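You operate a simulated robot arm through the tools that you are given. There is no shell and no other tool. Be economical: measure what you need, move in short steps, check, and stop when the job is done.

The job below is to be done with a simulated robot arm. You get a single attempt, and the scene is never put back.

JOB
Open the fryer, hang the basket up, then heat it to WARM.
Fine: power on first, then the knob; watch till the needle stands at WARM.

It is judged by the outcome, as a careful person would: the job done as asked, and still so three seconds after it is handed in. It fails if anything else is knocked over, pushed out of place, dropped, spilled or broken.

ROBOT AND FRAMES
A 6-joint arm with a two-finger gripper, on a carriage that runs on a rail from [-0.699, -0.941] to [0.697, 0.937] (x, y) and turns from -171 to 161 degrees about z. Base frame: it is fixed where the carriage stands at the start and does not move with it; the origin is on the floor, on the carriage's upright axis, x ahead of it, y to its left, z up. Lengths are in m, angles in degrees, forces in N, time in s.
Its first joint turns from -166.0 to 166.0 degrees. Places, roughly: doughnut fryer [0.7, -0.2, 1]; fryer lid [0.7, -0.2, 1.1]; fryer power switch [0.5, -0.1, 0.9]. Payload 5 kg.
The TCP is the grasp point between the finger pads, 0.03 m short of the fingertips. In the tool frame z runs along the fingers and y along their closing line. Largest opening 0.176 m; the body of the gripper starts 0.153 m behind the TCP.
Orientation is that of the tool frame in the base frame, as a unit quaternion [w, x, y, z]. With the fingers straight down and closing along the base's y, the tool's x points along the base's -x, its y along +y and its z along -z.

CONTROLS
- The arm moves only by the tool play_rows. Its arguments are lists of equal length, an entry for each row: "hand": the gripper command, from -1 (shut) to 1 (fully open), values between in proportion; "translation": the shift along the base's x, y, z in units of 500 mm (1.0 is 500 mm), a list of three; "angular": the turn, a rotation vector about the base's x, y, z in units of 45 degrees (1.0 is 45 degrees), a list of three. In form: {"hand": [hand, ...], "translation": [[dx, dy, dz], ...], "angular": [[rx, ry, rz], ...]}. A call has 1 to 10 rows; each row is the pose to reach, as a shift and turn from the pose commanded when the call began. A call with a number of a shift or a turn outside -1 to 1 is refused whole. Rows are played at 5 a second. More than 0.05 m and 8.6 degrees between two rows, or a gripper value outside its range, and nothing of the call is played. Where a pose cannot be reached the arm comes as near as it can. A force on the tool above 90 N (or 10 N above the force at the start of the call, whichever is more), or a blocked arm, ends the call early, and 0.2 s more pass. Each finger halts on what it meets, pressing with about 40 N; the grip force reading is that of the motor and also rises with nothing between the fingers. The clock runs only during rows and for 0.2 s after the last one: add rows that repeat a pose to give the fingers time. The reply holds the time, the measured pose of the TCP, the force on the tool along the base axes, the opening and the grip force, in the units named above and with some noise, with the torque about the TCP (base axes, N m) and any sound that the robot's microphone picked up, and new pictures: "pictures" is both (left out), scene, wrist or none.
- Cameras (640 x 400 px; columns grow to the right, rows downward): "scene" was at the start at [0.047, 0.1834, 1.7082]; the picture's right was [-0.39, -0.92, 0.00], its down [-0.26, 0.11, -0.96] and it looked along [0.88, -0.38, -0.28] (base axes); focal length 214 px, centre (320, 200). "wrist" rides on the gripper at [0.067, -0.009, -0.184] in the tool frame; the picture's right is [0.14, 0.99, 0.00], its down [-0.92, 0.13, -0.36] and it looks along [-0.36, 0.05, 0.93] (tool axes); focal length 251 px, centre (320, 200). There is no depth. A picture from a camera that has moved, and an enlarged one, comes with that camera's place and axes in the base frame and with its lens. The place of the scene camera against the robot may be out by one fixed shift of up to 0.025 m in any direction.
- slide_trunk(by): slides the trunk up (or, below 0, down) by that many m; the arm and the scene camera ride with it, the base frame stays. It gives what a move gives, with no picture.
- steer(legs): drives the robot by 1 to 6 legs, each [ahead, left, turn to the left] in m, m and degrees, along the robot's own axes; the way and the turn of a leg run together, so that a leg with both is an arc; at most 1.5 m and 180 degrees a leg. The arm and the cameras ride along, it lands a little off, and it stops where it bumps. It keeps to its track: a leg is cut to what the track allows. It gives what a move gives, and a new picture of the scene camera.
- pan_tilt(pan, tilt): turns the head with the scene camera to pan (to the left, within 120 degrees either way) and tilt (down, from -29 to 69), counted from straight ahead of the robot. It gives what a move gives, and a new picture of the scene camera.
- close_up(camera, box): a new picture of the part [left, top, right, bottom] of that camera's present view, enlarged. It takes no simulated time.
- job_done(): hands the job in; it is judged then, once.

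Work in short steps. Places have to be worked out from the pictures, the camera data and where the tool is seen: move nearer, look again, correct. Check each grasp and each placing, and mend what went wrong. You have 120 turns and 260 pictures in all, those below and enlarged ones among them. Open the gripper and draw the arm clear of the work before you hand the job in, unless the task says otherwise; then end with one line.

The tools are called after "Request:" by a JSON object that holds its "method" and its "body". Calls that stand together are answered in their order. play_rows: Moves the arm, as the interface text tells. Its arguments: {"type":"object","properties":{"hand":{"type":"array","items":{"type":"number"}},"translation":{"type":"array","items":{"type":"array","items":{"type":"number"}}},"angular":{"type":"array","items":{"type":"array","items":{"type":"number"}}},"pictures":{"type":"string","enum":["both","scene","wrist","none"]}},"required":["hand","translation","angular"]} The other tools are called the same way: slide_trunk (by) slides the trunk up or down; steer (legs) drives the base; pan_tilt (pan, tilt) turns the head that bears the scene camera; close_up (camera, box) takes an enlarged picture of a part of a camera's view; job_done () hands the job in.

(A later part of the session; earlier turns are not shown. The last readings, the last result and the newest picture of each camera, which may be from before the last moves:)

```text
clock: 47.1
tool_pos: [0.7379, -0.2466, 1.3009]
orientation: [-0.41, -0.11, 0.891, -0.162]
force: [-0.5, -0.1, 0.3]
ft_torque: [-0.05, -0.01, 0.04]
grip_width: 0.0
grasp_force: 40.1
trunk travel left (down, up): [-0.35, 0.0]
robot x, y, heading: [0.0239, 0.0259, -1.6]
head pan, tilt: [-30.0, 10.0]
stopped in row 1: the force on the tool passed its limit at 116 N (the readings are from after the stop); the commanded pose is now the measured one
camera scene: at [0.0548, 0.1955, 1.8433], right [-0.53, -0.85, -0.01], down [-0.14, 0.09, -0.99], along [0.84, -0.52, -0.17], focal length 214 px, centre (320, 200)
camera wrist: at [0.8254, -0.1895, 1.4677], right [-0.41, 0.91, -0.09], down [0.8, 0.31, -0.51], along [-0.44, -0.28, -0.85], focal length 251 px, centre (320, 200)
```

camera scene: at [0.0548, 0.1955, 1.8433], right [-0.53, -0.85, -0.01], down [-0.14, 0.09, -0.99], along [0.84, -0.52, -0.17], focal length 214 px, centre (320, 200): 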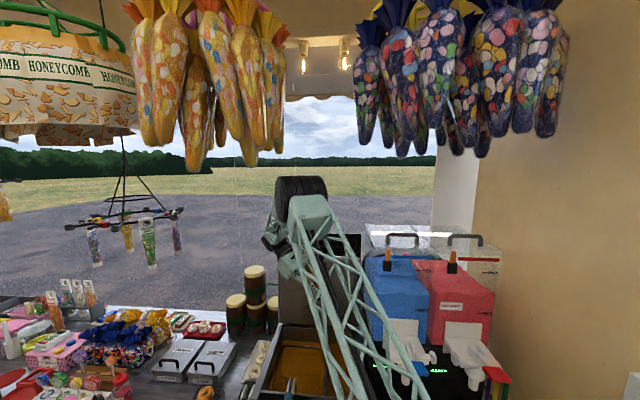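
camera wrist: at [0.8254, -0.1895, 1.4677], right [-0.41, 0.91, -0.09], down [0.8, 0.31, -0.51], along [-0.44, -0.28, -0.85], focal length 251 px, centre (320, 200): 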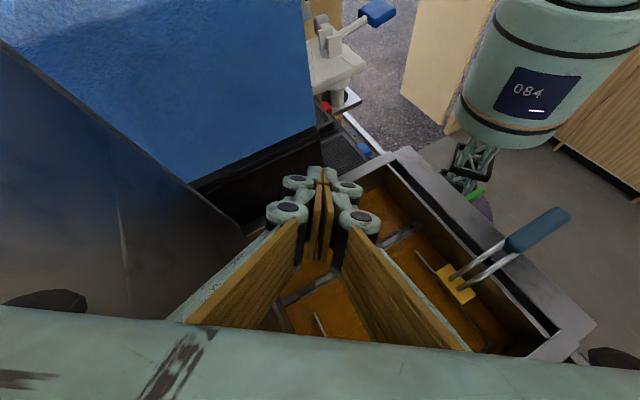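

The left end of the gripper body pokes into the lid's notch. I pull it out along -u with a slight +v bias.

Request:
{"method": "play_rows", "body": {"hand": [-1, -1, -1, -1, -1], "translation": [[-0.01, 0.012, 0.0], [-0.022, 0.026, 0.0], [-0.036, 0.04, 0.0], [-0.056, 0.054, 0.0], [-0.08, 0.07, 0.0]], "angular": [[0, 0, 0], [0, 0, 0], [0, 0, 0], [0, 0, 0], [0, 0, 0]], "pictures": "wrist"}}

```text
clock: 48.5
tool_pos: [0.6857, -0.2271, 1.2631]
orientation: [-0.435, -0.108, 0.881, -0.151]
force: [0.4, 0.2, 0.5]
ft_torque: [-0.02, 0.03, 0.01]
grip_width: 0.0003
grasp_force: 40.4
trunk travel left (down, up): [-0.35, 0.0]
robot x, y, heading: [0.0185, 0.0265, -2.0]
head pan, tilt: [-30.0, 10.0]
stopped in row 5: the arm was blocked; the commanded pose is now the measured one
camera wrist: at [0.7832, -0.1734, 1.4243], right [-0.4, 0.91, -0.06], down [0.78, 0.3, -0.55], along [-0.49, -0.27, -0.83], focal length 251 px, centre (320, 200)
```

wrist: 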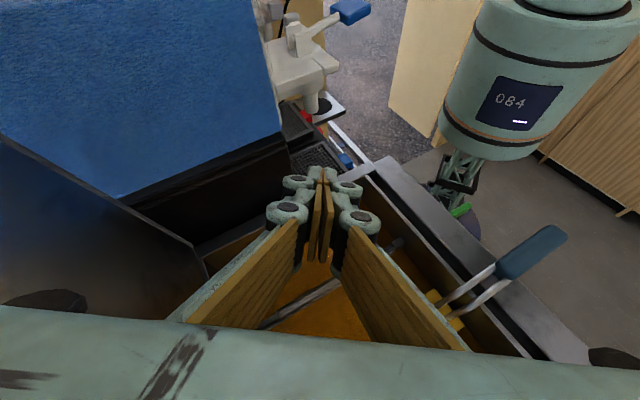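

Free of the lid. The elbow appears squeezed between the two candy bunches, so I lower the trunk 6 cm to relieve it.

Request:
{"method": "slide_trunk", "body": {"by": -0.06}}

Request:
{"method": "pan_tilt", "body": {"pan": -30, "tilt": 15}}

```text
clock: 49.5
tool_pos: [0.6986, -0.2147, 1.2126]
orientation: [-0.432, -0.11, 0.881, -0.156]
force: [0.0, -0.3, 0.3]
ft_torque: [0.05, -0.06, -0.04]
grip_width: 0.0
grasp_force: 40.0
trunk travel left (down, up): [-0.29, 0.06]
robot x, y, heading: [0.0205, 0.0311, -2.0]
head pan, tilt: [-30.0, 10.0]
```

```text
clock: 50.2
tool_pos: [0.6992, -0.2133, 1.2118]
orientation: [-0.433, -0.109, 0.881, -0.155]
force: [-0.4, 0.5, -0.7]
ft_torque: [0.02, -0.02, 0.06]
grip_width: 0.0
grasp_force: 40.2
trunk travel left (down, up): [-0.29, 0.06]
robot x, y, heading: [0.0205, 0.0312, -2.4]
head pan, tilt: [-30.0, 15.0]
camera scene: at [0.0689, 0.1998, 1.7757], right [-0.53, -0.85, 0.0], down [-0.22, 0.14, -0.97], along [0.82, -0.51, -0.26], focal length 214 px, centre (320, 200)
```

scene: 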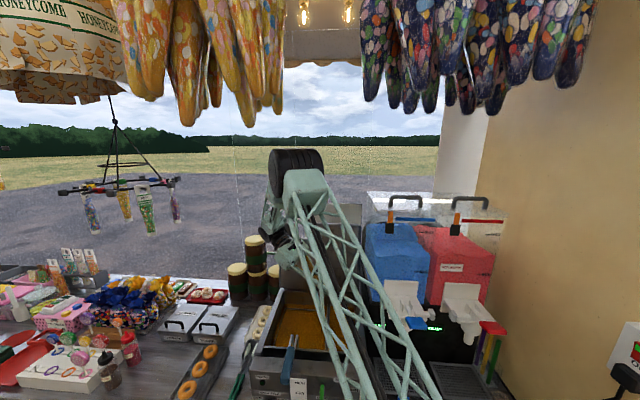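

That released it. I lower the trunk to its first height, then bring the tool upright and toward the front.

Request:
{"method": "slide_trunk", "body": {"by": -0.05}}

Request:
{"method": "play_rows", "body": {"hand": [-1, -1, -1, -1, -1, -1, -1], "translation": [[-0.02, 0.01, 0.03], [-0.05, 0.03, 0.06], [-0.08, 0.05, 0.09], [-0.11, 0.075, 0.12], [-0.14, 0.1, 0.14], [-0.17, 0.12, 0.16], [-0.2, 0.14, 0.18]], "angular": [[0.02, -0.04, 0], [0.09, -0.18, 0], [0.16, -0.32, 0], [0.23, -0.46, 0], [0.3, -0.6, 0], [0.37, -0.74, 0], [0.44, -0.88, 0]], "pictures": "both"}}

```text
clock: 51.1
tool_pos: [0.6997, -0.2142, 1.1628]
orientation: [-0.433, -0.11, 0.881, -0.156]
force: [0.6, -0.4, 0.2]
ft_torque: [0.0, -0.05, 0.01]
grip_width: 0.0001
grasp_force: 39.8
trunk travel left (down, up): [-0.24, 0.11]
robot x, y, heading: [0.0207, 0.0268, -2.1]
head pan, tilt: [-30.0, 15.0]
```

```text
clock: 52.7
tool_pos: [0.599, -0.1422, 1.2541]
orientation: [-0.083, -0.122, 0.989, -0.033]
force: [-0.2, 0.2, -0.6]
ft_torque: [0.07, 0.09, -0.01]
grip_width: 0.0003
grasp_force: 39.6
trunk travel left (down, up): [-0.24, 0.11]
robot x, y, heading: [0.0217, 0.0244, -2.2]
head pan, tilt: [-30.0, 15.0]
camera scene: at [0.0692, 0.1993, 1.7258], right [-0.53, -0.85, 0.0], down [-0.22, 0.14, -0.97], along [0.82, -0.51, -0.26], focal length 214 px, centre (320, 200)
camera wrist: at [0.5668, -0.1519, 1.4473], right [-0.38, 0.93, -0.02], down [0.91, 0.37, 0.19], along [0.18, 0.05, -0.98], focal length 251 px, centre (320, 200)
```

scene: 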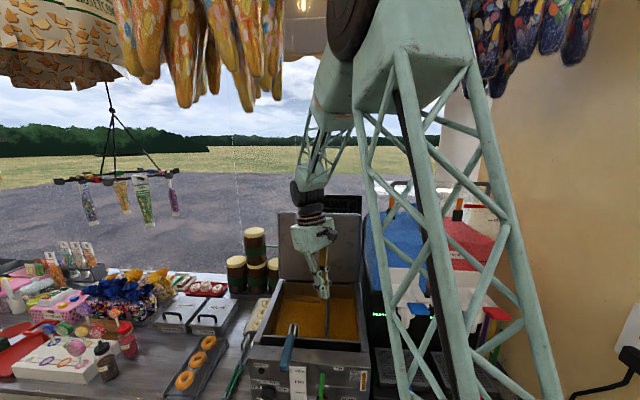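
wrist: 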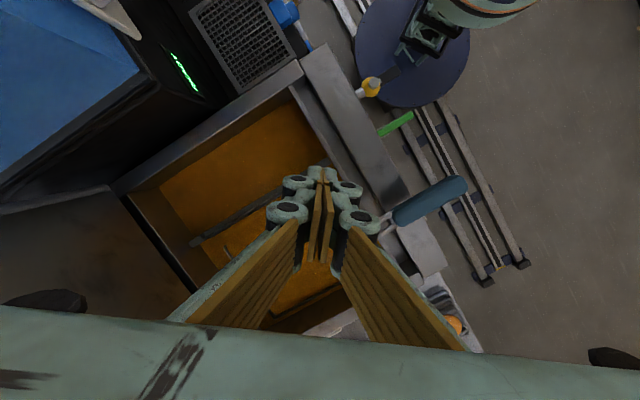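

Free and upright, lid open, nothing disturbed. I study the pot and basket for the hanging place.

Request:
{"method": "close_up", "body": {"camera": "scene", "box": [235, 190, 385, 400]}}

Request:
{"method": "close_up", "body": {"camera": "wrist", "box": [100, 40, 480, 340]}}

```text
1.90 times, centred on (310, 295) of scene
camera zoom: at [0.0692, 0.1993, 1.7258], right [-0.53, -0.85, 0.0], down [-0.22, 0.14, -0.97], along [0.82, -0.51, -0.26], focal length 408 px, centre (339, 19)
```

zoom: 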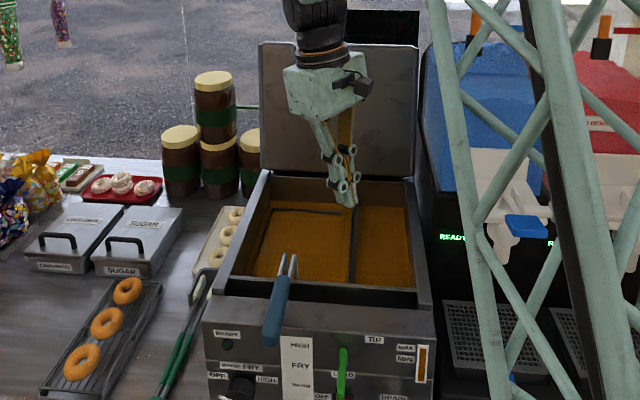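

```text
1.33 times, centred on (290, 190) of wrist
camera zoom: at [0.5668, -0.1519, 1.4473], right [-0.38, 0.93, -0.02], down [0.91, 0.37, 0.19], along [0.18, 0.05, -0.98], focal length 335 px, centre (360, 213)
```

zoom: 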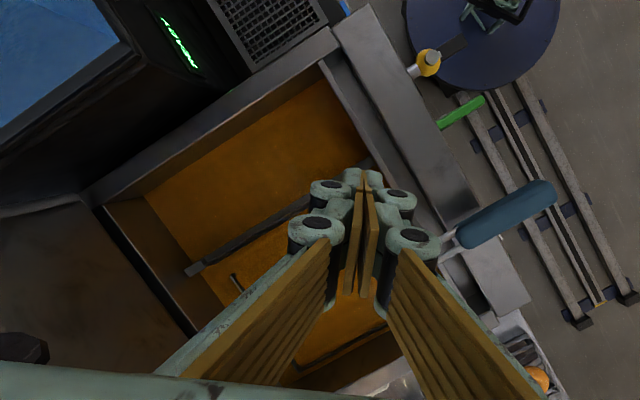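

I place the wrist camera for a clear look at the basket's wires and rim.

Request:
{"method": "play_rows", "body": {"hand": [0.2, 1, 1, 1, 1, 1, 1], "translation": [[-0.005, -0.014, 0.015], [-0.01, -0.03, 0.03], [-0.014, -0.045, 0.045], [-0.019, -0.06, 0.06], [-0.024, -0.073, 0.08], [-0.028, -0.087, 0.092], [-0.028, -0.087, 0.092]], "angular": [[0.0285, -0.0255, 0.1445], [0.057, -0.051, 0.289], [0.0855, -0.0765, 0.4335], [0.114, -0.102, 0.578], [0.1425, -0.1275, 0.7225], [0.171, -0.153, 0.867], [0.171, -0.153, 0.867]], "pictures": "wrist"}}

Request:
{"method": "close_up", "body": {"camera": "wrist", "box": [200, 0, 480, 260]}}

```text
clock: 54.3
tool_pos: [0.5851, -0.1871, 1.2978]
orientation: [-0.004, -0.447, 0.894, -0.001]
force: [-0.7, 0.3, -0.2]
ft_torque: [0.05, -0.01, 0.01]
grip_width: 0.176
grasp_force: 0.1
trunk travel left (down, up): [-0.24, 0.11]
robot x, y, heading: [0.0219, 0.0299, -2.3]
head pan, tilt: [-30.0, 15.0]
camera wrist: at [0.5537, -0.2447, 1.4834], right [-0.88, 0.48, 0.0], down [0.45, 0.82, 0.36], along [0.17, 0.31, -0.93], focal length 251 px, centre (320, 200)
```

wrist: 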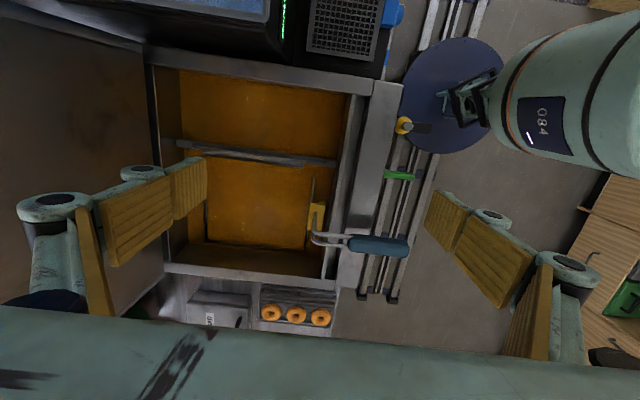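

```text
1.54 times, centred on (340, 130) of wrist
camera zoom: at [0.5537, -0.2447, 1.4834], right [-0.88, 0.48, 0.0], down [0.45, 0.82, 0.36], along [0.17, 0.31, -0.93], focal length 387 px, centre (289, 308)
```

zoom: 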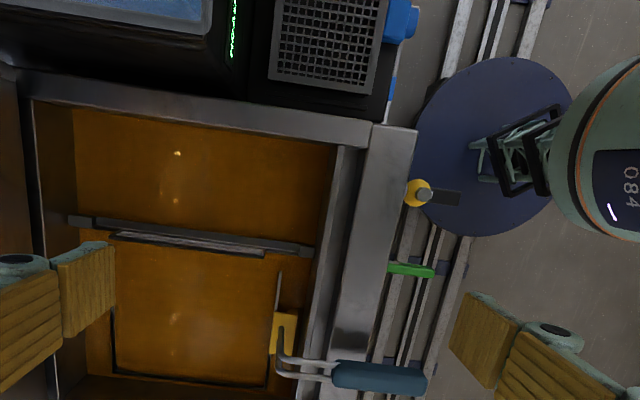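

Request:
{"method": "close_up", "body": {"camera": "wrist", "box": [290, 150, 420, 270]}}

Request:
{"method": "close_up", "body": {"camera": "scene", "box": [255, 280, 345, 350]}}

Request:
{"method": "close_up", "body": {"camera": "scene", "box": [240, 200, 370, 290]}}

```text
3.33 times, centred on (355, 210) of wrist
camera zoom: at [0.5537, -0.2447, 1.4834], right [-0.88, 0.48, 0.0], down [0.45, 0.82, 0.36], along [0.17, 0.31, -0.93], focal length 838 px, centre (203, 167)
```

zoom: 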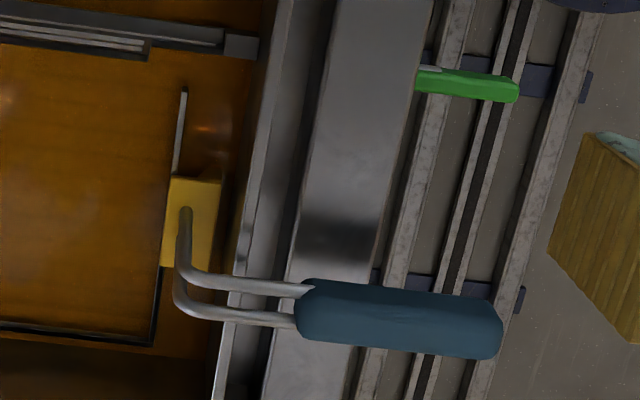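

```text
5.71 times, centred on (300, 315) of scene
camera zoom: at [0.0689, 0.1996, 1.7257], right [-0.53, -0.85, 0.0], down [-0.22, 0.14, -0.97], along [0.82, -0.51, -0.26], focal length 1226 px, centre (434, -457)
```

zoom: 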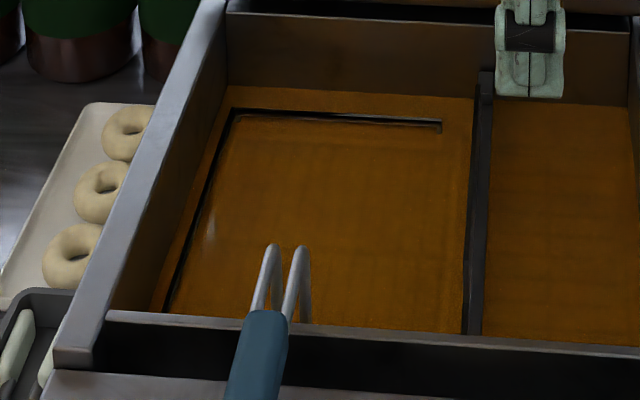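

```text
4.44 times, centred on (305, 245) of scene
camera zoom: at [0.0689, 0.1996, 1.7257], right [-0.53, -0.85, 0.0], down [-0.22, 0.14, -0.97], along [0.82, -0.51, -0.26], focal length 953 px, centre (387, 0)
```

zoom: 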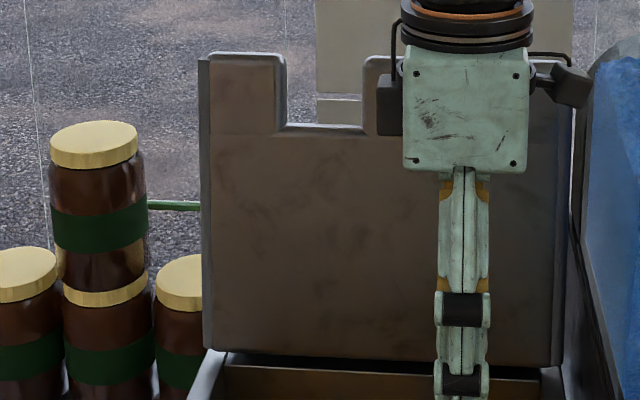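

The basket sits in the left half; its wire handle runs along u at v≈0.35, blue grip from u≈0.40 to 0.51 near z≈1.1, and a yellow block near the front wall may be the hook. I go above the grip with fingers closing across it.

Request:
{"method": "play_rows", "body": {"hand": [1, 0.8, 0.6, 0.4, 0.2, 0], "translation": [[-0.003, 0.04, 0], [-0.006, 0.08, 0], [-0.01, 0.12, 0], [-0.014, 0.16, 0], [-0.018, 0.2, 0], [-0.022, 0.24, 0]], "angular": [[0, 0, -0.1667], [0, 0, -0.3333], [0, 0, -0.5], [0, 0, -0.6667], [0, 0, -0.8333], [0, 0, -1]], "pictures": "none"}}

Request:
{"method": "play_rows", "body": {"hand": [0, 0, 0, 0, 0, 0], "translation": [[-0.003, 0.025, 0], [-0.005, 0.05, 0], [-0.007, 0.075, 0], [-0.01, 0.1, -0.01], [-0.012, 0.125, -0.03], [-0.014, 0.15, -0.05]], "angular": [[0, 0, -0.1667], [0, 0, -0.3333], [0, 0, -0.5], [0, 0, -0.6667], [0, 0, -0.8333], [0, 0, -1]], "pictures": "both"}}

```text
clock: 55.7
tool_pos: [0.5741, -0.0675, 1.3002]
orientation: [-0.004, -0.071, 0.997, 0.0]
force: [0.2, 0.2, 0.6]
ft_torque: [0.0, 0.07, -0.02]
grip_width: 0.0879
grasp_force: 0.1
trunk travel left (down, up): [-0.24, 0.11]
robot x, y, heading: [0.0224, 0.0285, -1.9]
head pan, tilt: [-30.0, 15.0]
```

```text
clock: 57.1
tool_pos: [0.5672, 0.0085, 1.2746]
orientation: [-0.004, 0.317, 0.948, 0.002]
force: [0.6, -0.9, 0.1]
ft_torque: [0.05, 0.01, -0.01]
grip_width: 0.0878
grasp_force: 0.1
trunk travel left (down, up): [-0.24, 0.11]
robot x, y, heading: [0.0243, 0.0286, -1.9]
head pan, tilt: [-30.0, 15.0]
camera scene: at [0.0692, 0.1996, 1.7257], right [-0.53, -0.85, 0.0], down [-0.22, 0.14, -0.97], along [0.82, -0.51, -0.26], focal length 214 px, centre (320, 200)
camera wrist: at [0.5091, 0.0395, 1.4589], right [0.49, 0.87, 0.0], down [0.82, -0.45, 0.36], along [0.31, -0.17, -0.93], focal length 251 px, centre (320, 200)
```

scene: 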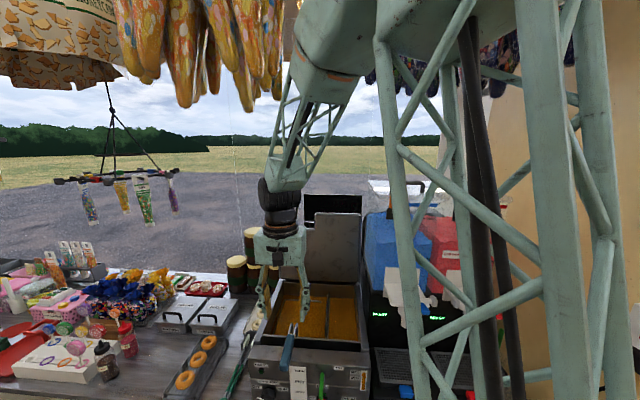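
wrist: 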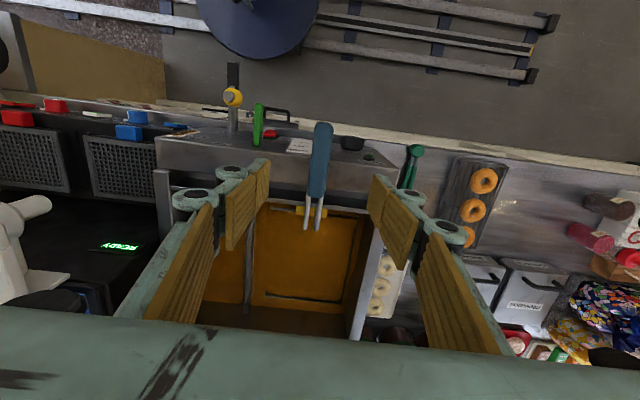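

Request:
{"method": "close_up", "body": {"camera": "wrist", "box": [230, 90, 420, 310]}}

Request:
{"method": "close_up", "body": {"camera": "wrist", "box": [280, 170, 350, 240]}}

```text
1.82 times, centred on (325, 200) of wrist
camera zoom: at [0.5091, 0.0395, 1.4589], right [0.49, 0.87, 0.0], down [0.82, -0.45, 0.36], along [0.31, -0.17, -0.93], focal length 457 px, centre (311, 200)
```

zoom: 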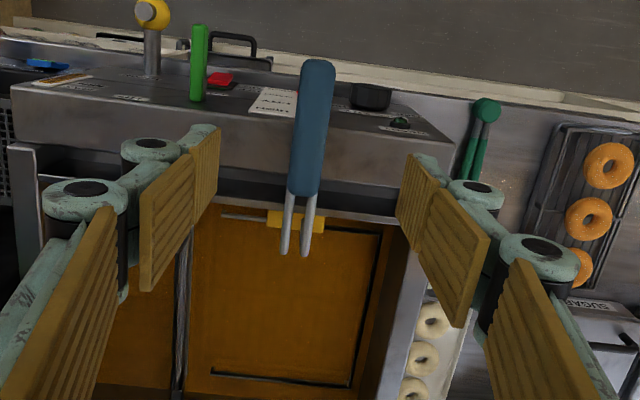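

```text
5.71 times, centred on (315, 205) of wrist
camera zoom: at [0.5091, 0.0395, 1.4589], right [0.49, 0.87, 0.0], down [0.82, -0.45, 0.36], along [0.31, -0.17, -0.93], focal length 1437 px, centre (349, 171)
```

zoom: 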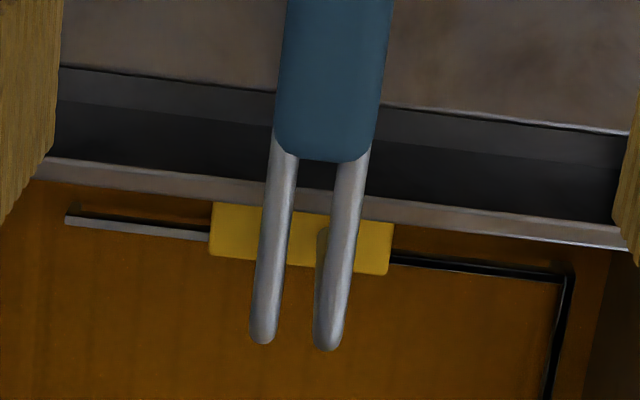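

Handle centre: u≈0.46, v≈0.345, z≈1.11. I descend to straddle it near its neck.

Request:
{"method": "play_rows", "body": {"hand": [-0.1, -0.2, -0.3, -0.3, -0.3], "translation": [[0.012, -0.008, -0.08], [0.024, -0.016, -0.16], [0.036, -0.024, -0.24], [0.046, -0.032, -0.31], [0.046, -0.032, -0.345]], "angular": [[0, 0, 0], [0, 0, 0], [0, 0, 0], [0, 0, 0], [0, 0, 0]], "pictures": "both"}}

Request:
{"method": "close_up", "body": {"camera": "scene", "box": [235, 240, 365, 360]}}

```text
clock: 58.3
tool_pos: [0.5915, -0.0099, 1.0993]
orientation: [-0.003, 0.316, 0.949, 0.002]
force: [0.6, 0.2, -1.0]
ft_torque: [0.05, 0.12, 0.02]
grip_width: 0.0614
grasp_force: 0.0
trunk travel left (down, up): [-0.24, 0.11]
robot x, y, heading: [0.0243, 0.0274, -2.0]
head pan, tilt: [-30.0, 15.0]
camera scene: at [0.0699, 0.1994, 1.7256], right [-0.53, -0.85, 0.0], down [-0.22, 0.14, -0.97], along [0.82, -0.51, -0.26], focal length 214 px, centre (320, 200)
camera wrist: at [0.5336, 0.0234, 1.285], right [0.48, 0.88, 0.0], down [0.82, -0.45, 0.36], along [0.31, -0.17, -0.93], focal length 251 px, centre (320, 200)
```

scene: 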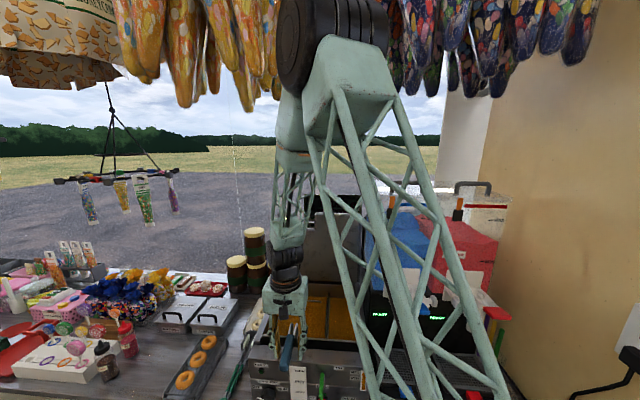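
wrist: 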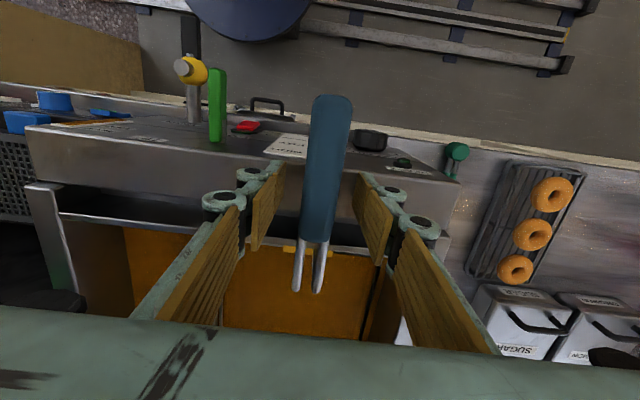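

```text
3.33 times, centred on (300, 300) of scene
camera zoom: at [0.0699, 0.1994, 1.7256], right [-0.53, -0.85, 0.0], down [-0.22, 0.14, -0.97], along [0.82, -0.51, -0.26], focal length 715 px, centre (387, -133)
```

zoom: 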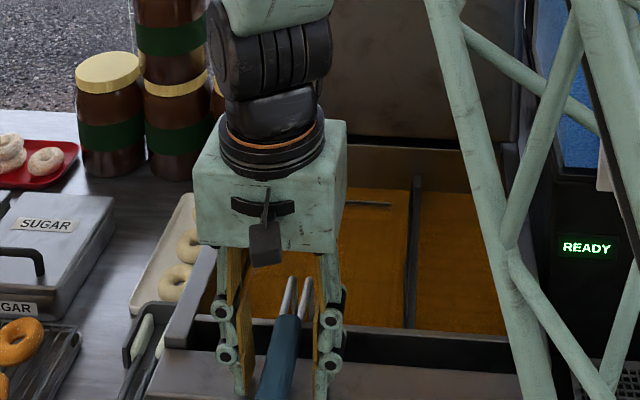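

Handle is between the fingers; close on it.

Request:
{"method": "play_rows", "body": {"hand": [-0.6, -1, -1, -1], "translation": [[0, 0, 0], [0, 0, 0], [0, 0, 0], [0, 0, 0]], "angular": [[0, 0, 0], [0, 0, 0], [0, 0, 0], [0, 0, 0]], "pictures": "wrist"}}

Request:
{"method": "close_up", "body": {"camera": "scene", "box": [235, 240, 365, 360]}}

```text
clock: 59.3
tool_pos: [0.5901, -0.0081, 1.1]
orientation: [-0.004, 0.315, 0.949, 0.002]
force: [0.0, 0.9, 0.7]
ft_torque: [0.12, 0.18, 0.03]
grip_width: 0.0243
grasp_force: 40.8
trunk travel left (down, up): [-0.24, 0.11]
robot x, y, heading: [0.0222, 0.0283, -2.0]
head pan, tilt: [-30.0, 15.0]
camera wrist: at [0.5328, 0.0238, 1.2856], right [0.48, 0.88, 0.0], down [0.82, -0.45, 0.36], along [0.31, -0.17, -0.93], focal length 251 px, centre (320, 200)
```

wrist: 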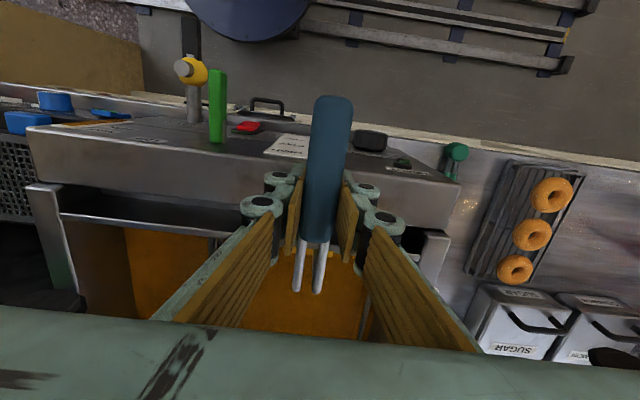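

```text
3.33 times, centred on (300, 300) of scene
camera zoom: at [0.0691, 0.1998, 1.7256], right [-0.53, -0.85, 0.0], down [-0.22, 0.14, -0.97], along [0.82, -0.51, -0.26], focal length 715 px, centre (387, -133)
```

zoom: 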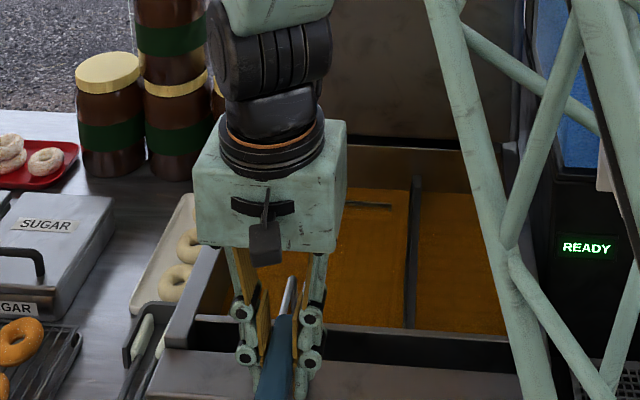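

Grip holds (24 mm). Lift 6 cm slowly and see the load and how the basket behaves.

Request:
{"method": "play_rows", "body": {"hand": [-1, -1, -1, -1, -1], "translation": [[0, 0, 0.02], [0, 0, 0.05], [0, 0, 0.08], [0, 0, 0.12], [0, 0, 0.12]], "angular": [[0, 0, 0], [0, 0, 0], [0, 0, 0], [0, 0, 0], [0, 0, 0]], "pictures": "both"}}

Request:
{"method": "close_up", "body": {"camera": "wrist", "box": [200, 160, 460, 340]}}

Request:
{"method": "close_up", "body": {"camera": "scene", "box": [235, 240, 365, 360]}}

```text
clock: 60.5
tool_pos: [0.5896, -0.0071, 1.1617]
orientation: [-0.002, 0.316, 0.949, 0.002]
force: [0.0, 0.9, -2.8]
ft_torque: [0.35, 0.41, -0.01]
grip_width: 0.0253
grasp_force: 39.8
trunk travel left (down, up): [-0.24, 0.11]
robot x, y, heading: [0.0248, 0.0257, -2.0]
head pan, tilt: [-30.0, 15.0]
camera scene: at [0.0686, 0.1999, 1.7256], right [-0.53, -0.85, 0.0], down [-0.22, 0.14, -0.97], along [0.82, -0.51, -0.26], focal length 214 px, centre (320, 200)
camera wrist: at [0.5321, 0.0249, 1.3475], right [0.48, 0.88, 0.0], down [0.82, -0.45, 0.36], along [0.31, -0.17, -0.93], focal length 251 px, centre (320, 200)
```

scene: 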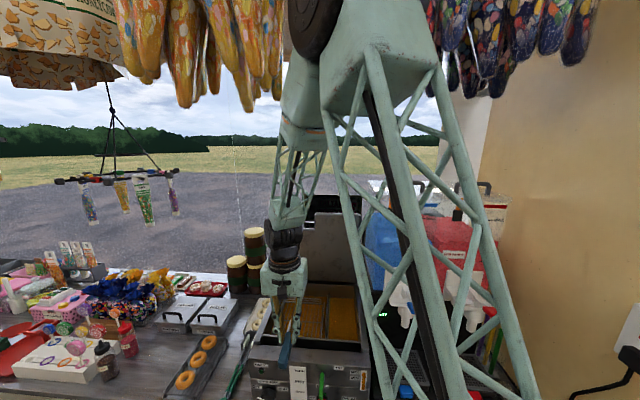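
wrist: 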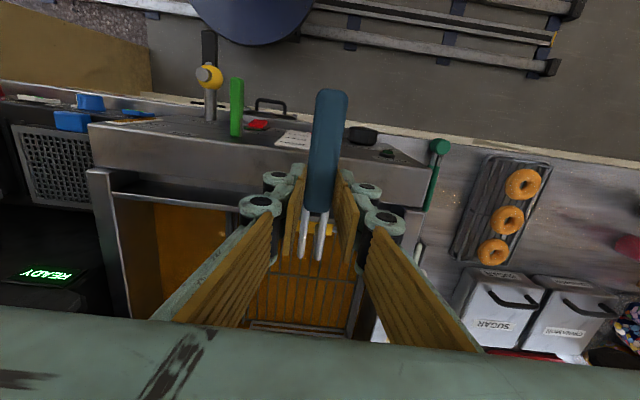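

```text
2.22 times, centred on (330, 250) of wrist
camera zoom: at [0.5321, 0.0249, 1.3475], right [0.48, 0.88, 0.0], down [0.82, -0.45, 0.36], along [0.31, -0.17, -0.93], focal length 559 px, centre (298, 89)
```

zoom: 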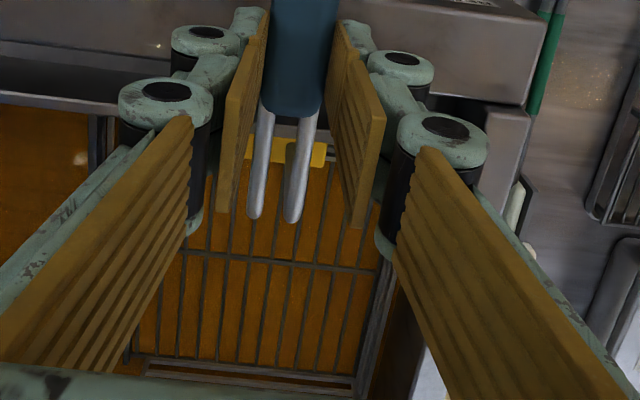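

```text
3.33 times, centred on (300, 300) of scene
camera zoom: at [0.0686, 0.1999, 1.7256], right [-0.53, -0.85, 0.0], down [-0.22, 0.14, -0.97], along [0.82, -0.51, -0.26], focal length 715 px, centre (387, -133)
```

zoom: 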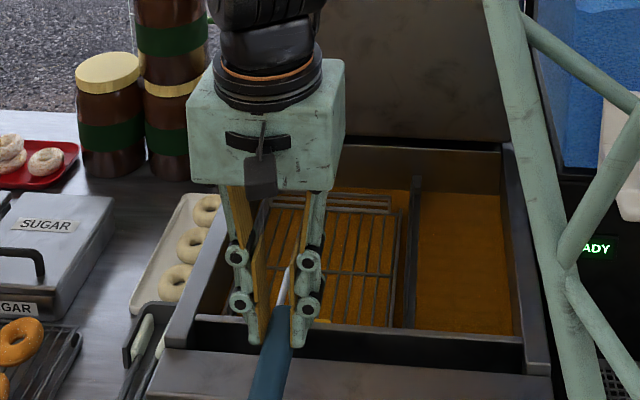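

Basket is light (~3 N) and stays level. Lift 6 cm more to see the yellow hook relative to the rim.

Request:
{"method": "play_rows", "body": {"hand": [-1, -1, -1, -1], "translation": [[0, 0, 0.03], [0, 0, 0.07], [0, 0, 0.12], [0, 0, 0.12]], "angular": [[0, 0, 0], [0, 0, 0], [0, 0, 0], [0, 0, 0]], "pictures": "none"}}

Request:
{"method": "close_up", "body": {"camera": "wrist", "box": [240, 180, 400, 300]}}

Request:
{"method": "close_up", "body": {"camera": "scene", "box": [245, 220, 365, 360]}}

```text
clock: 61.5
tool_pos: [0.5913, -0.0081, 1.2227]
orientation: [-0.003, 0.316, 0.949, 0.003]
force: [-0.2, 0.6, -2.8]
ft_torque: [0.37, 0.36, -0.03]
grip_width: 0.0252
grasp_force: 39.9
trunk travel left (down, up): [-0.24, 0.11]
robot x, y, heading: [0.0233, 0.0292, -2.0]
head pan, tilt: [-30.0, 15.0]
```

```text
3.33 times, centred on (320, 240) of wrist
camera zoom: at [0.5326, 0.0239, 1.4066], right [0.48, 0.88, 0.0], down [0.82, -0.45, 0.36], along [0.31, -0.17, -0.93], focal length 838 px, centre (320, 67)
```

zoom: 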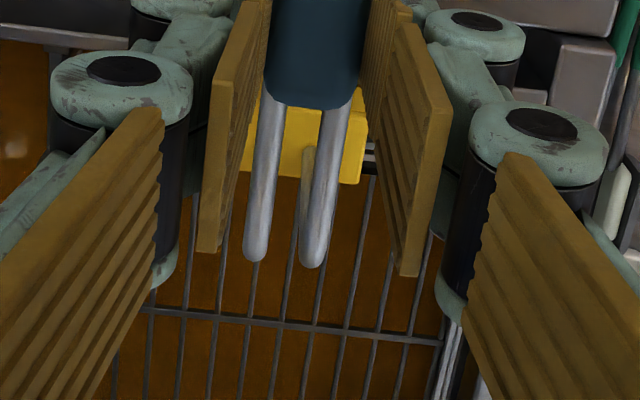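

```text
2.86 times, centred on (305, 290) of scene
camera zoom: at [0.0685, 0.1998, 1.7256], right [-0.53, -0.85, 0.0], down [-0.22, 0.14, -0.97], along [0.82, -0.51, -0.26], focal length 613 px, centre (363, -57)
```

zoom: 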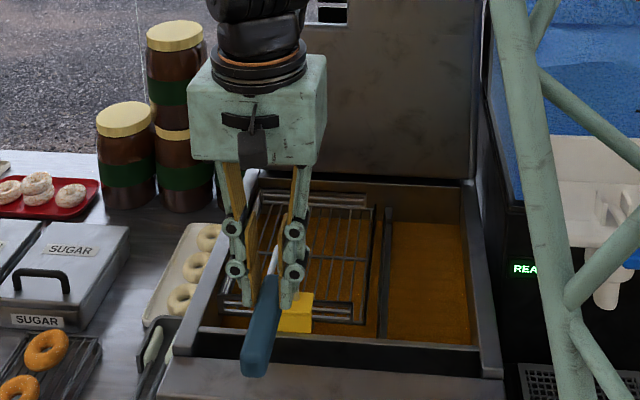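

Request:
{"method": "close_up", "body": {"camera": "scene", "box": [275, 285, 335, 335]}}

Request:
{"method": "close_up", "body": {"camera": "wrist", "box": [290, 195, 350, 235]}}

```text
8.00 times, centred on (305, 310) of scene
camera zoom: at [0.0685, 0.1998, 1.7256], right [-0.53, -0.85, 0.0], down [-0.22, 0.14, -0.97], along [0.82, -0.51, -0.26], focal length 1716 px, centre (440, -680)
```

zoom: 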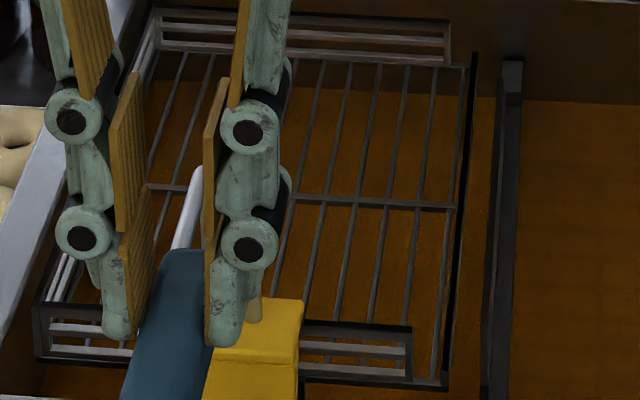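

```text
10.00 times, centred on (320, 215) of wrist
camera zoom: at [0.5326, 0.0239, 1.4066], right [0.48, 0.88, 0.0], down [0.82, -0.45, 0.36], along [0.31, -0.17, -0.93], focal length 2514 px, centre (320, 50)
```

zoom: 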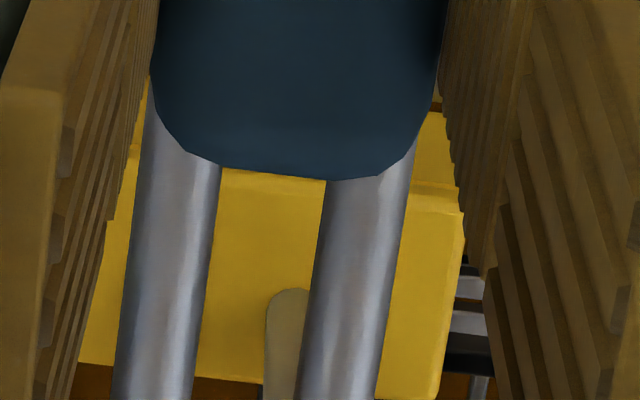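

Request:
{"method": "close_up", "body": {"camera": "scene", "box": [275, 305, 345, 355]}}

```text
8.00 times, centred on (310, 330) of scene
camera zoom: at [0.0685, 0.1998, 1.7256], right [-0.53, -0.85, 0.0], down [-0.22, 0.14, -0.97], along [0.82, -0.51, -0.26], focal length 1716 px, centre (400, -840)
```

zoom: 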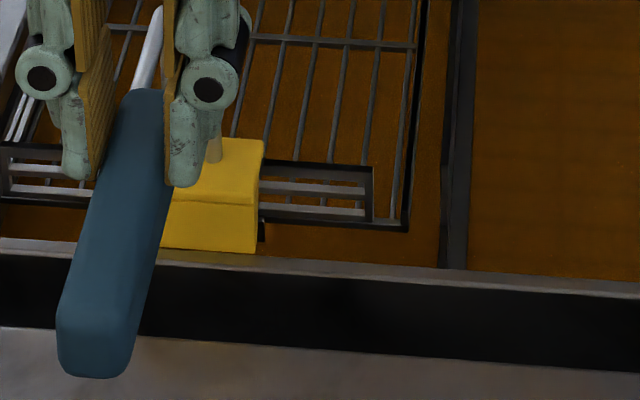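

The yellow block is a hook on the basket's front (top plate with a lip turned down), meant for the pot's front rim (z≈1.055, u≈0.535). I raise 6 cm more so the lip clears the rim, then look.

Request:
{"method": "play_rows", "body": {"hand": [-1, -1, -1, -1], "translation": [[0, 0, 0.03], [0, 0, 0.07], [0, 0, 0.12], [0, 0, 0.12]], "angular": [[0, 0, 0], [0, 0, 0], [0, 0, 0], [0, 0, 0]], "pictures": "both"}}

Request:
{"method": "close_up", "body": {"camera": "scene", "box": [260, 270, 340, 350]}}

Request:
{"method": "close_up", "body": {"camera": "wrist", "box": [260, 170, 380, 250]}}

```text
clock: 62.5
tool_pos: [0.5912, -0.008, 1.2814]
orientation: [-0.002, 0.316, 0.949, 0.002]
force: [-0.9, 0.3, -2.5]
ft_torque: [0.33, 0.36, 0.02]
grip_width: 0.0254
grasp_force: 40.4
trunk travel left (down, up): [-0.24, 0.11]
robot x, y, heading: [0.0243, 0.0309, -2.0]
head pan, tilt: [-30.0, 15.0]
camera scene: at [0.0684, 0.2, 1.7256], right [-0.53, -0.85, 0.0], down [-0.22, 0.14, -0.97], along [0.82, -0.51, -0.26], focal length 214 px, centre (320, 200)
camera wrist: at [0.5333, 0.0246, 1.467], right [0.48, 0.88, 0.0], down [0.82, -0.45, 0.36], along [0.31, -0.17, -0.93], focal length 251 px, centre (320, 200)
```

scene: 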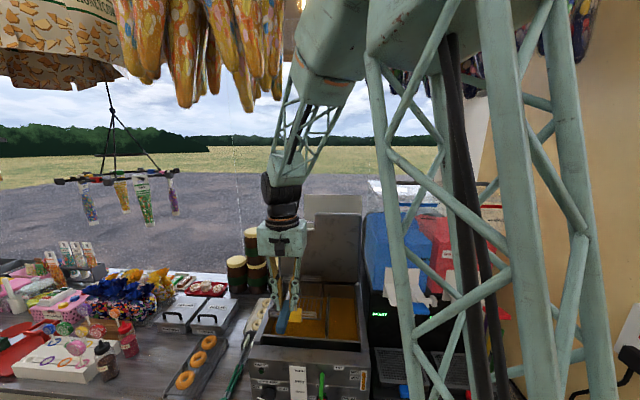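
wrist: 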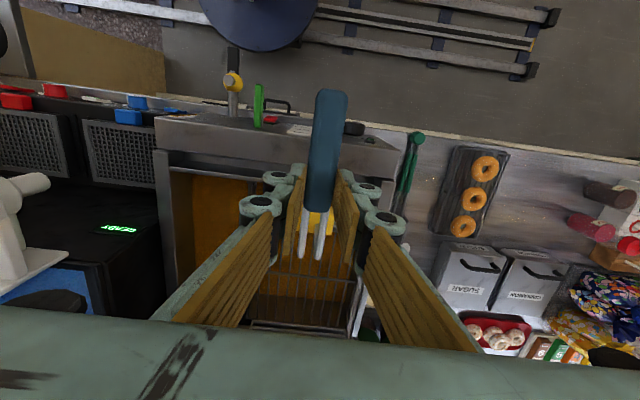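

```text
5.00 times, centred on (300, 310) of scene
camera zoom: at [0.0684, 0.2, 1.7256], right [-0.53, -0.85, 0.0], down [-0.22, 0.14, -0.97], along [0.82, -0.51, -0.26], focal length 1072 px, centre (420, -350)
```

zoom: 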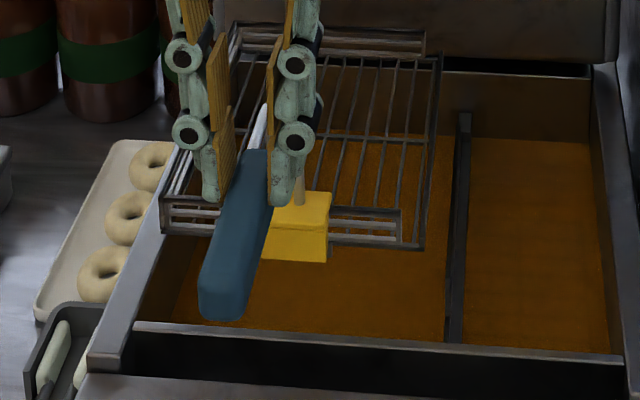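

```text
5.00 times, centred on (320, 210) of wrist
camera zoom: at [0.5333, 0.0246, 1.467], right [0.48, 0.88, 0.0], down [0.82, -0.45, 0.36], along [0.31, -0.17, -0.93], focal length 1257 px, centre (320, 150)
```

zoom: 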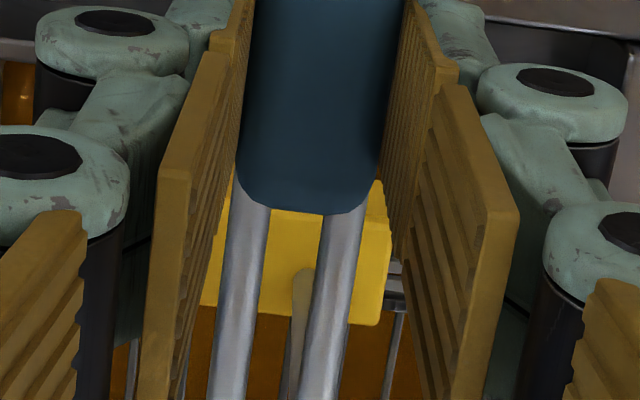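

Hook lip front at u≈0.549, rim at u≈0.530–0.540, z≈1.08; lip bottom now ~4 cm above the rim. I shift 3.8 cm toward the robot and look.

Request:
{"method": "play_rows", "body": {"hand": [-1, -1, -1], "translation": [[-0.03, 0.022, 0], [-0.061, 0.0453, 0], [-0.061, 0.0453, 0]], "angular": [[0, 0, 0], [0, 0, 0], [0, 0, 0]], "pictures": "none"}}

Request:
{"method": "close_up", "body": {"camera": "scene", "box": [260, 280, 340, 350]}}

Request:
{"method": "close_up", "body": {"camera": "wrist", "box": [240, 120, 400, 260]}}

```text
clock: 63.3
tool_pos: [0.5603, 0.0134, 1.2826]
orientation: [-0.004, 0.316, 0.949, 0.002]
force: [0.6, 0.3, -4.2]
ft_torque: [0.31, 0.47, 0.0]
grip_width: 0.0255
grasp_force: 39.7
trunk travel left (down, up): [-0.24, 0.11]
robot x, y, heading: [0.0212, 0.0271, -2.1]
head pan, tilt: [-30.0, 15.0]
```

```text
5.71 times, centred on (300, 315) of scene
camera zoom: at [0.0691, 0.1999, 1.7256], right [-0.53, -0.85, 0.0], down [-0.22, 0.14, -0.97], along [0.82, -0.51, -0.26], focal length 1226 px, centre (434, -457)
```

zoom: 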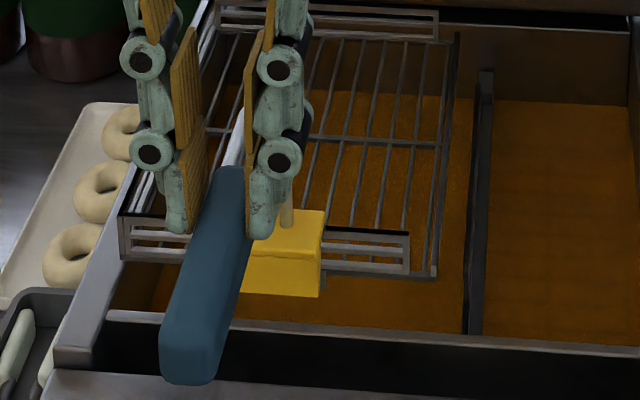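

```text
2.86 times, centred on (320, 190) of wrist
camera zoom: at [0.5023, 0.0462, 1.467], right [0.48, 0.88, 0.0], down [0.82, -0.45, 0.36], along [0.31, -0.17, -0.93], focal length 718 px, centre (320, 229)
```

zoom: 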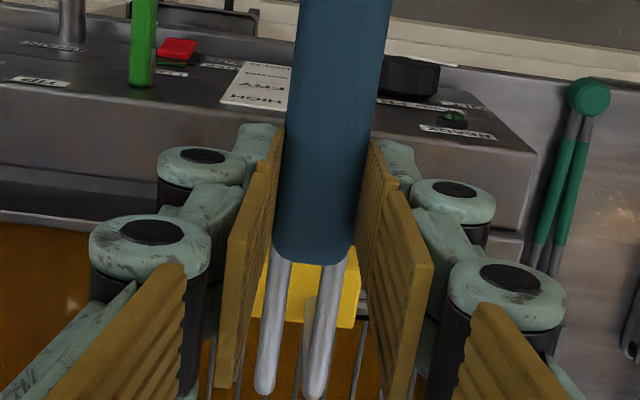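

Consistent with expectation. Lower 5 cm and inspect before seating.

Request:
{"method": "play_rows", "body": {"hand": [-1, -1, -1, -1], "translation": [[0, 0, -0.03], [0, 0, -0.06], [0, 0, -0.1], [0, 0, -0.1]], "angular": [[0, 0, 0], [0, 0, 0], [0, 0, 0], [0, 0, 0]], "pictures": "none"}}

Request:
{"method": "close_up", "body": {"camera": "scene", "box": [260, 290, 330, 350]}}

Request:
{"method": "close_up", "body": {"camera": "wrist", "box": [260, 170, 380, 250]}}

```text
clock: 64.3
tool_pos: [0.5568, 0.0179, 1.2324]
orientation: [-0.003, 0.316, 0.949, 0.001]
force: [-27.2, 24.1, 50.9]
ft_torque: [0.59, 0.69, 0.47]
grip_width: 0.0254
grasp_force: 40.0
trunk travel left (down, up): [-0.24, 0.11]
robot x, y, heading: [0.0196, 0.0311, -1.8]
head pan, tilt: [-30.0, 15.0]
```

```text
6.67 times, centred on (295, 320) of scene
camera zoom: at [0.065, 0.2018, 1.7259], right [-0.53, -0.85, 0.0], down [-0.22, 0.14, -0.97], along [0.82, -0.51, -0.26], focal length 1430 px, centre (487, -600)
```

zoom: 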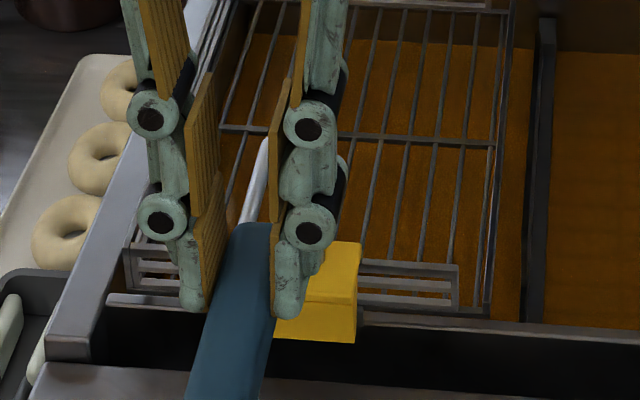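

```text
5.00 times, centred on (320, 210) of wrist
camera zoom: at [0.4972, 0.0494, 1.4177], right [0.48, 0.88, 0.0], down [0.82, -0.45, 0.36], along [0.31, -0.17, -0.93], focal length 1257 px, centre (320, 150)
```

zoom: 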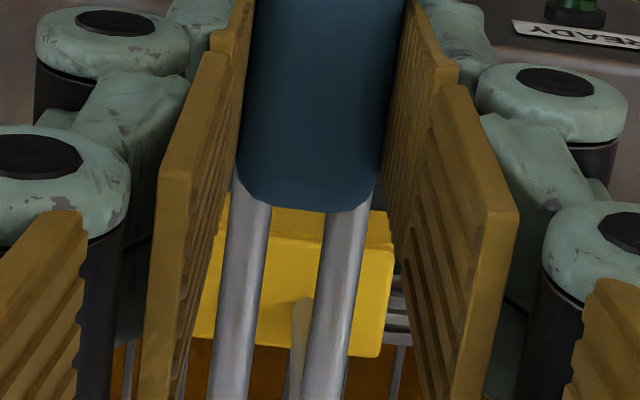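

The lip is in front of the rim but the rim pushes it outward and up. I ease up slightly, shift 5 mm more toward the robot and lower again gently.

Request:
{"method": "play_rows", "body": {"hand": [-1, -1, -1, -1, -1], "translation": [[0, 0, 0.016], [-0.008, 0.006, 0.016], [-0.008, 0.006, 0.006], [-0.008, 0.006, -0.004], [-0.008, 0.006, -0.004]], "angular": [[0, 0, 0], [0, 0, 0], [0, 0, 0], [0, 0, 0], [0, 0, 0]], "pictures": "none"}}

Request:
{"method": "close_up", "body": {"camera": "scene", "box": [260, 290, 330, 350]}}

```text
clock: 65.5
tool_pos: [0.5545, 0.019, 1.2304]
orientation: [-0.002, 0.316, 0.949, 0.001]
force: [-5.8, 7.1, 26.8]
ft_torque: [-0.51, -1.0, 0.13]
grip_width: 0.0253
grasp_force: 39.9
trunk travel left (down, up): [-0.24, 0.11]
robot x, y, heading: [0.0219, 0.0308, -2.0]
head pan, tilt: [-30.0, 15.0]
```

```text
6.67 times, centred on (295, 320) of scene
camera zoom: at [0.0677, 0.2004, 1.7257], right [-0.53, -0.85, 0.0], down [-0.22, 0.14, -0.97], along [0.82, -0.51, -0.26], focal length 1430 px, centre (487, -600)
```

zoom: 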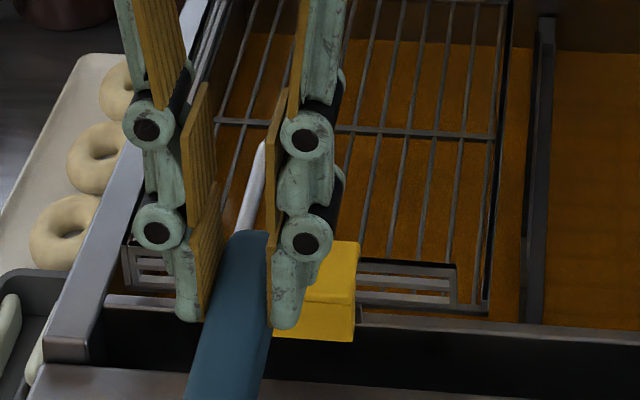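

Mostly vertical support now. I test whether it's fully down by commanding 8 mm lower.

Request:
{"method": "play_rows", "body": {"hand": [-1, -1, -1], "translation": [[0, 0, -0.008], [0, 0, -0.016], [0, 0, -0.016]], "angular": [[0, 0, 0], [0, 0, 0], [0, 0, 0]], "pictures": "none"}}

Request:
{"method": "close_up", "body": {"camera": "scene", "box": [265, 295, 325, 345]}}

```text
clock: 66.3
tool_pos: [0.5562, 0.0164, 1.2179]
orientation: [-0.003, 0.317, 0.948, 0.001]
force: [2.1, -4.5, -4.8]
ft_torque: [-0.57, -0.23, 0.0]
grip_width: 0.0256
grasp_force: 40.1
trunk travel left (down, up): [-0.24, 0.11]
robot x, y, heading: [0.0194, 0.0295, -2.2]
head pan, tilt: [-30.0, 15.0]
```

```text
8.00 times, centred on (295, 320) of scene
camera zoom: at [0.0696, 0.1994, 1.7255], right [-0.53, -0.85, 0.0], down [-0.22, 0.14, -0.97], along [0.82, -0.51, -0.26], focal length 1716 px, centre (520, -760)
```

zoom: 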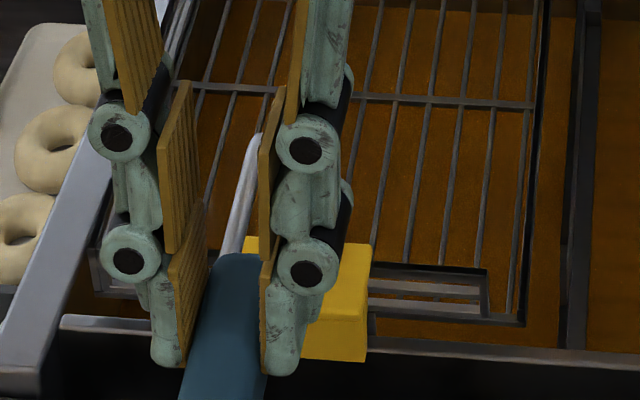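

It slid down and the lip overlaps in front of the rim. Lower further to seat.

Request:
{"method": "play_rows", "body": {"hand": [-1, -1, -1, -1], "translation": [[0, 0, -0.008], [0, 0, -0.016], [0, 0, -0.024], [0, 0, -0.024]], "angular": [[0, 0, 0], [0, 0, 0], [0, 0, 0], [0, 0, 0]], "pictures": "none"}}

Request:
{"method": "close_up", "body": {"camera": "scene", "box": [265, 295, 325, 345]}}

```text
clock: 67.3
tool_pos: [0.554, 0.0183, 1.2077]
orientation: [-0.003, 0.316, 0.949, 0.001]
force: [-5.7, 1.1, -1.8]
ft_torque: [-0.12, -0.68, 0.01]
grip_width: 0.0003
grasp_force: 39.6
trunk travel left (down, up): [-0.24, 0.11]
robot x, y, heading: [0.0222, 0.0299, -1.9]
head pan, tilt: [-30.0, 15.0]
```

```text
8.00 times, centred on (295, 320) of scene
camera zoom: at [0.0695, 0.1992, 1.7259], right [-0.53, -0.85, 0.0], down [-0.22, 0.14, -0.97], along [0.82, -0.51, -0.26], focal length 1716 px, centre (520, -760)
```

zoom: 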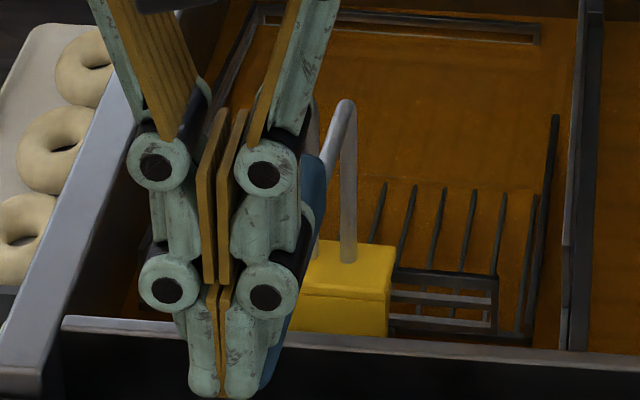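

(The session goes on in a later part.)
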